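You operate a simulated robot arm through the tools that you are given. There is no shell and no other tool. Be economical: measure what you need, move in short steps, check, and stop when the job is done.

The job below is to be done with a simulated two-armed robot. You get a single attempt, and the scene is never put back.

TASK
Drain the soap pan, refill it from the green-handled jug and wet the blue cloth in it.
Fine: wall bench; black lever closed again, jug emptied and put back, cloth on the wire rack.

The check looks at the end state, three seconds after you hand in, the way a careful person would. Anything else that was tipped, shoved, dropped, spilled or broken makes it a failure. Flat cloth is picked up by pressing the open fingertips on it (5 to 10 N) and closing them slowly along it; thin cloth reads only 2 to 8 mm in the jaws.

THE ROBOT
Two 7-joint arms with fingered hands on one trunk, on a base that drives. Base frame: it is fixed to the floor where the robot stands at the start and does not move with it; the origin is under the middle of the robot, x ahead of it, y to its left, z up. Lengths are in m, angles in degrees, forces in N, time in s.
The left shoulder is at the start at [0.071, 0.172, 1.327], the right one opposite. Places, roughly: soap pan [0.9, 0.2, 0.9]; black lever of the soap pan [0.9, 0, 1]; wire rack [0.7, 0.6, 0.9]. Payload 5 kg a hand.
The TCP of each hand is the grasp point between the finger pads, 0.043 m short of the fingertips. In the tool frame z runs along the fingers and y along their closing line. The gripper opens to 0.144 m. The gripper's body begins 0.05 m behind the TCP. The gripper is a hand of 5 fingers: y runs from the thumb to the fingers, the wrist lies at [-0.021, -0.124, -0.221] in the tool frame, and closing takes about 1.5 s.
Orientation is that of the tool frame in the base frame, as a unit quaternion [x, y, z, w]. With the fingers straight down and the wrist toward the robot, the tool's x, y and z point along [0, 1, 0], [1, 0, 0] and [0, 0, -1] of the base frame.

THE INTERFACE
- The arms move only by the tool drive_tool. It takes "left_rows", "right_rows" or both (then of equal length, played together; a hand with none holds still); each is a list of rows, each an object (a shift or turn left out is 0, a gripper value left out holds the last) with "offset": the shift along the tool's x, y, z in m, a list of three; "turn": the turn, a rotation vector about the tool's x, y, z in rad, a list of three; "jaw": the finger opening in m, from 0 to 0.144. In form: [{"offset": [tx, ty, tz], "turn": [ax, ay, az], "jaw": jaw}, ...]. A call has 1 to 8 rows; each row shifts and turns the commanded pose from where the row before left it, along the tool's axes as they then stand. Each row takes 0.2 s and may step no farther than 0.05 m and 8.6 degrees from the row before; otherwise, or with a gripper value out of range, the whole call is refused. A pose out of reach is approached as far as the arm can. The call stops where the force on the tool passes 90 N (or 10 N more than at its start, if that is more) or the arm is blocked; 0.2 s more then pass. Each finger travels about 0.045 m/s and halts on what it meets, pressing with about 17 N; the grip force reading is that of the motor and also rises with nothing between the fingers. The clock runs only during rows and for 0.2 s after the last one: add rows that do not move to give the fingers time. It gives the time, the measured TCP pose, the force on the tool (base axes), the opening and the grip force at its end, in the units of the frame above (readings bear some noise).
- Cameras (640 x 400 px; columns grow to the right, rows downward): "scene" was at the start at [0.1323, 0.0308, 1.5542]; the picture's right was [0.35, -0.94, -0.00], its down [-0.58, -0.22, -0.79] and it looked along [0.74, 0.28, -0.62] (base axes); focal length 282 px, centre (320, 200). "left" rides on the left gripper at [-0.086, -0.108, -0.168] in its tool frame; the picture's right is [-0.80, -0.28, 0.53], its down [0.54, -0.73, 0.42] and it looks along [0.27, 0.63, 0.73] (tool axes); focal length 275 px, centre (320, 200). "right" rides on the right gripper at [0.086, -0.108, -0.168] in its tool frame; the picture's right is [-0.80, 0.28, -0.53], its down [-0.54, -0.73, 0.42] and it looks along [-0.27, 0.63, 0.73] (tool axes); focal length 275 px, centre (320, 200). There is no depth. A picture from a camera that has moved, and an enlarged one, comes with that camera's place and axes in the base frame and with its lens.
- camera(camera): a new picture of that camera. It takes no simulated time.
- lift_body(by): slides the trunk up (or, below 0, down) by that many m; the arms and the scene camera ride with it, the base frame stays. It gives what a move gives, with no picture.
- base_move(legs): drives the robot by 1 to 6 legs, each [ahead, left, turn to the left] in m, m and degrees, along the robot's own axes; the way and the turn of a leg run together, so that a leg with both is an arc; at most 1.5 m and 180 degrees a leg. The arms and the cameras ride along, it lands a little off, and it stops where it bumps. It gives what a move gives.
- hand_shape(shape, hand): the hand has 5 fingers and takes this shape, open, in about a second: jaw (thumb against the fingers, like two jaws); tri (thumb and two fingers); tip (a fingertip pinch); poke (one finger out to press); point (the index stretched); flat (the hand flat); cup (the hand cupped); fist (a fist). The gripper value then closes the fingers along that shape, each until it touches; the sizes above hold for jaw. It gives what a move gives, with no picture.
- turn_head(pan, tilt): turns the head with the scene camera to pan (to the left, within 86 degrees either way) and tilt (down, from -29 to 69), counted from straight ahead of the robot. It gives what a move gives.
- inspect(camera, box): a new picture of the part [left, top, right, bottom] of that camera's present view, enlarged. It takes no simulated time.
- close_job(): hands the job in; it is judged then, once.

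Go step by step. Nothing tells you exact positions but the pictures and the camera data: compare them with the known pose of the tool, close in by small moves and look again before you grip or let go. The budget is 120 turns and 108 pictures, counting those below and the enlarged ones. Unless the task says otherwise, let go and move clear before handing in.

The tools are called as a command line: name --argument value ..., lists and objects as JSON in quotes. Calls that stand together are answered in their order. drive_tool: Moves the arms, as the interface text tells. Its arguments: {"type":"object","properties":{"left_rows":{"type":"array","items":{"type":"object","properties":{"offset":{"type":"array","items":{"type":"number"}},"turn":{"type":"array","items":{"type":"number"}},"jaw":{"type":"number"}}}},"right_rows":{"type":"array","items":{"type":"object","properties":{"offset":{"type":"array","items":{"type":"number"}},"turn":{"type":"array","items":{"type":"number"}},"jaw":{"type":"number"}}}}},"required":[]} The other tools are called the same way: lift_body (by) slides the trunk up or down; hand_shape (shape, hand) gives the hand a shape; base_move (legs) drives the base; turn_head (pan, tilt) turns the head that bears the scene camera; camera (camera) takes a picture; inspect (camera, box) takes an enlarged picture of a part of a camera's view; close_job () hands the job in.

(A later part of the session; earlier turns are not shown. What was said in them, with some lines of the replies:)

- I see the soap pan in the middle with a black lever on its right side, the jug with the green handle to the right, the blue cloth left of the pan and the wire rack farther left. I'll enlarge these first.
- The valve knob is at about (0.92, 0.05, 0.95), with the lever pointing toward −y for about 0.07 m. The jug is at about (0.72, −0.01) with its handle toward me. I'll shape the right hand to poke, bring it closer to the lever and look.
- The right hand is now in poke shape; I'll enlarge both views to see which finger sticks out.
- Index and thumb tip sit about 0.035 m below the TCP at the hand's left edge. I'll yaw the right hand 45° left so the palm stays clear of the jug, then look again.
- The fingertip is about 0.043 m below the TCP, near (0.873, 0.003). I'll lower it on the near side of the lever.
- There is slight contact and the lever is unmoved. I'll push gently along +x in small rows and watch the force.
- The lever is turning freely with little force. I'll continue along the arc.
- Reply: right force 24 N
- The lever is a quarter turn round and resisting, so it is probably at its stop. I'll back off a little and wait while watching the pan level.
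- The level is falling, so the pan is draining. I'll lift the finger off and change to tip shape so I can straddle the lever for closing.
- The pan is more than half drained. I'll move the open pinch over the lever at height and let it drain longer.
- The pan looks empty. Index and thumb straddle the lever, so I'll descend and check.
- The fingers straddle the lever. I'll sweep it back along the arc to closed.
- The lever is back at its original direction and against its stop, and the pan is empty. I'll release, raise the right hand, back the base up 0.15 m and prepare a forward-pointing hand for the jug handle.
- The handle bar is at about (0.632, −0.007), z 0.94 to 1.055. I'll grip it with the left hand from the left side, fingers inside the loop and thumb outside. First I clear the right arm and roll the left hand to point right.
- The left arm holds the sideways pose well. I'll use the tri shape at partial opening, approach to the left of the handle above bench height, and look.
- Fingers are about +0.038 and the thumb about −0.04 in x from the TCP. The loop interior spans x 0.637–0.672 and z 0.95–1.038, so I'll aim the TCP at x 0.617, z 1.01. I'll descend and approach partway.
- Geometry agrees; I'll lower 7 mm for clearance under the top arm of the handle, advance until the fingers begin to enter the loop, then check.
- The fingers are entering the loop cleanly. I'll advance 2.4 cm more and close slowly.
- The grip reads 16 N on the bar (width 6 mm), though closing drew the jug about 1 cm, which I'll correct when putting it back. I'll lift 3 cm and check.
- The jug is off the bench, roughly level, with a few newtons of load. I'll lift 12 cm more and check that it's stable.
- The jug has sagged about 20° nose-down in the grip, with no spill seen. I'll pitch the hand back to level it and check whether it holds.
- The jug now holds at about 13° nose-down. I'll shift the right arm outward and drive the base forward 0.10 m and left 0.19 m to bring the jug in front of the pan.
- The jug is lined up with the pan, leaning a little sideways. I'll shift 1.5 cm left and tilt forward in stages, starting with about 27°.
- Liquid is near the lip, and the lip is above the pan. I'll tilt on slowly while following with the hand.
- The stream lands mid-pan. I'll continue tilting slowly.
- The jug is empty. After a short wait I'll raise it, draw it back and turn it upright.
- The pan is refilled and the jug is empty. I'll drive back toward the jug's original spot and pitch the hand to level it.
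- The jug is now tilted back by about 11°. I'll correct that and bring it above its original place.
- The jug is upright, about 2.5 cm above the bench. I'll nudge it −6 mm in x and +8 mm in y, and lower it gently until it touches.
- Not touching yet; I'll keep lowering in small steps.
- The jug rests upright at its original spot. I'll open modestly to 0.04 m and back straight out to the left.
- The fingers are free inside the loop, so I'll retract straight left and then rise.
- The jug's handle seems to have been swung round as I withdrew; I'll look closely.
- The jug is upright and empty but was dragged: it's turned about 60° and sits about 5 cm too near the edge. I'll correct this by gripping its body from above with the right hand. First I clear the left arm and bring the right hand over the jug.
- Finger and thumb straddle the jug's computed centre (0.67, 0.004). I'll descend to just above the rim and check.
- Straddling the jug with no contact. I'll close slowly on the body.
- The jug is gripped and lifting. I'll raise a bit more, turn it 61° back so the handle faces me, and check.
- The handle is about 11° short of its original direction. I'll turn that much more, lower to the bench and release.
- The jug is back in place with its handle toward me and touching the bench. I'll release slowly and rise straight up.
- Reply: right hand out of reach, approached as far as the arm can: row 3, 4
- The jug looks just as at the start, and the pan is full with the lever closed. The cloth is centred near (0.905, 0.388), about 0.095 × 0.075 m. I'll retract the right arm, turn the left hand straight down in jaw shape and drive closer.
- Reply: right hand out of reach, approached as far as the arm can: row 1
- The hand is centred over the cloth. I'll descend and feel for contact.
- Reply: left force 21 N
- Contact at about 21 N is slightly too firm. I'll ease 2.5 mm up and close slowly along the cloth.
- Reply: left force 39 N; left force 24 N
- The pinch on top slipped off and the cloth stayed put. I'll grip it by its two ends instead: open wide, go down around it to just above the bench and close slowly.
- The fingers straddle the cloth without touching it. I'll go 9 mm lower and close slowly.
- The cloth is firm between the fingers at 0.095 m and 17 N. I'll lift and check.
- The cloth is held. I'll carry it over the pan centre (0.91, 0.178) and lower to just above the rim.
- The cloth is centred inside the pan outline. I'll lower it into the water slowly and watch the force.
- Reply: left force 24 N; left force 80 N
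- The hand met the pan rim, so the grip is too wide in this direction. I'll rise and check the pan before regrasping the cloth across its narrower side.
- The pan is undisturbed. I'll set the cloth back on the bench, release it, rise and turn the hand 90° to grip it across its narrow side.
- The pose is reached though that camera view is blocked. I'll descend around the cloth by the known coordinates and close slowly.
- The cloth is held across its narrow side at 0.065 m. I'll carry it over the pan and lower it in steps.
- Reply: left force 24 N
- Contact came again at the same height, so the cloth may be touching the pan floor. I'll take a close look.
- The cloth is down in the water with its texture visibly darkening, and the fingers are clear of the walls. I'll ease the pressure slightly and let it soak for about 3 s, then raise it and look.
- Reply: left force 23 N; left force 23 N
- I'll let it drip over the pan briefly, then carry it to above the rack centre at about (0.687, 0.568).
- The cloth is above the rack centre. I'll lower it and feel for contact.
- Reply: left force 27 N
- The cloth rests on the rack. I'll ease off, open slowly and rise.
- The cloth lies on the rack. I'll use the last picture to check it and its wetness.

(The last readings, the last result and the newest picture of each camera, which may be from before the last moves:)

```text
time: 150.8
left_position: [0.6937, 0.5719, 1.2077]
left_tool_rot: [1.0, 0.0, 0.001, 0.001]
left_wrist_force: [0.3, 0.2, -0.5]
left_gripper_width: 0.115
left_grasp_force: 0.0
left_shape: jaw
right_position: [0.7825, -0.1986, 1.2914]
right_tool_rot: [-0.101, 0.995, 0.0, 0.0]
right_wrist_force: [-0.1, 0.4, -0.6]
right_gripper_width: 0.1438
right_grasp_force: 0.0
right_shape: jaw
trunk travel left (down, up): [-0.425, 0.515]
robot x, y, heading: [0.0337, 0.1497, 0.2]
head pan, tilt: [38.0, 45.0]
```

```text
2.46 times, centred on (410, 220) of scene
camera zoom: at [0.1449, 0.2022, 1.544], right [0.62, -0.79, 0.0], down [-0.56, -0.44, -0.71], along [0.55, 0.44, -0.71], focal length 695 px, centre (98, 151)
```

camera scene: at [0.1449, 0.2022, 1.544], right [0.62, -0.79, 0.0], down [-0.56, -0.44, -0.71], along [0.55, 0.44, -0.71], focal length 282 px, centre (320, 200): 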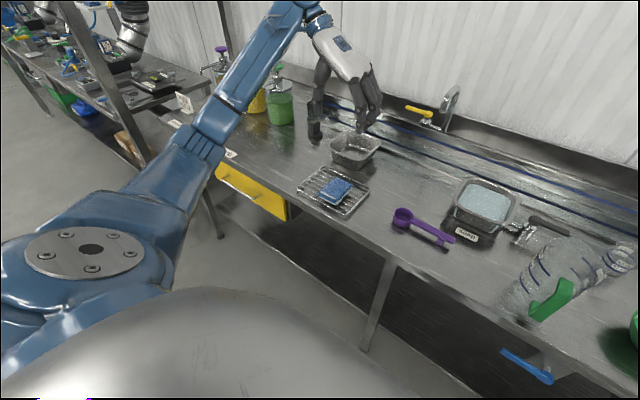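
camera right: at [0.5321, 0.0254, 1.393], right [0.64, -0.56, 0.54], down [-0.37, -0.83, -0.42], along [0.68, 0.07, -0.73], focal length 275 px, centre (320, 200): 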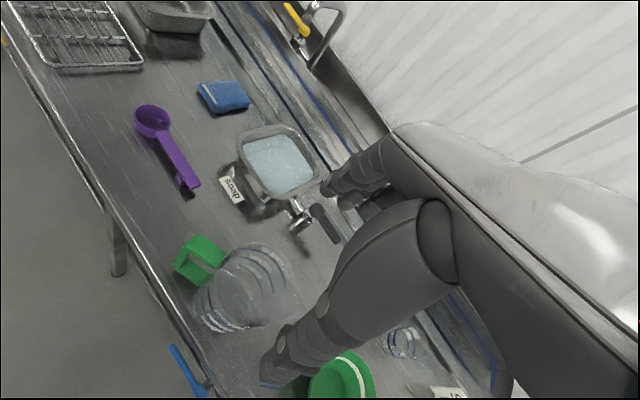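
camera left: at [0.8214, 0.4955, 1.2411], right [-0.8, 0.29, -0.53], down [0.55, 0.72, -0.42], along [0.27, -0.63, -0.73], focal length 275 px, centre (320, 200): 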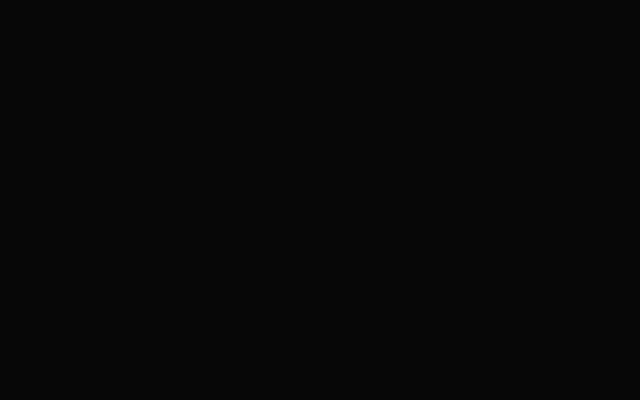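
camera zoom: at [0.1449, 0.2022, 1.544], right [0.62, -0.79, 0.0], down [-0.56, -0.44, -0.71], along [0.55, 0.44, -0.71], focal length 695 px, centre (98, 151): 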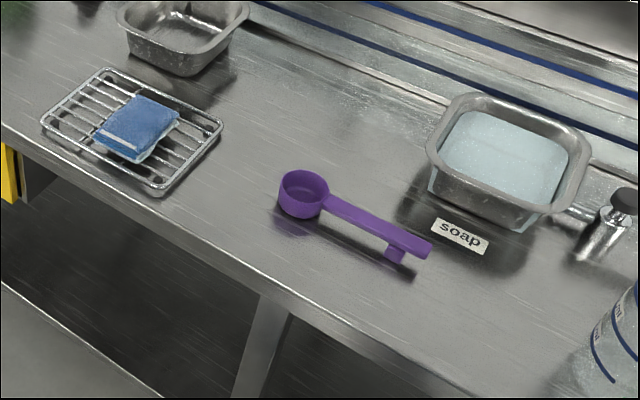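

The cloth lies on the rack, the pan is full, the lever is closed, the jug stands empty at its place and both hands are clear, so I'm handing in.

close_job

```text
The job is handed in.
```

I drained the pan, closed the lever again, refilled the pan from the jug and dipped the blue cloth in it, and handed the job in. I have no result back from the check. The cloth now lies on the wire rack, and the emptied jug is back in its place.

- **Jug:** it was not put back cleanly the first time. As I let go of the handle, the jug turned about 60° and slid about 5 cm toward the bench edge. I picked it up again by its body, turned the handle back toward me and set it down where it started, to within about a centimetre by eye.
- **Pan:** on the first dip I pushed down with about 80 N before stopping. The pan did not look moved afterwards.
- **Cloth:** I dipped it twice, the second time for about 4 s. It darkened while it was in the water, but I could not tell from the pictures how wet it is all the way through.
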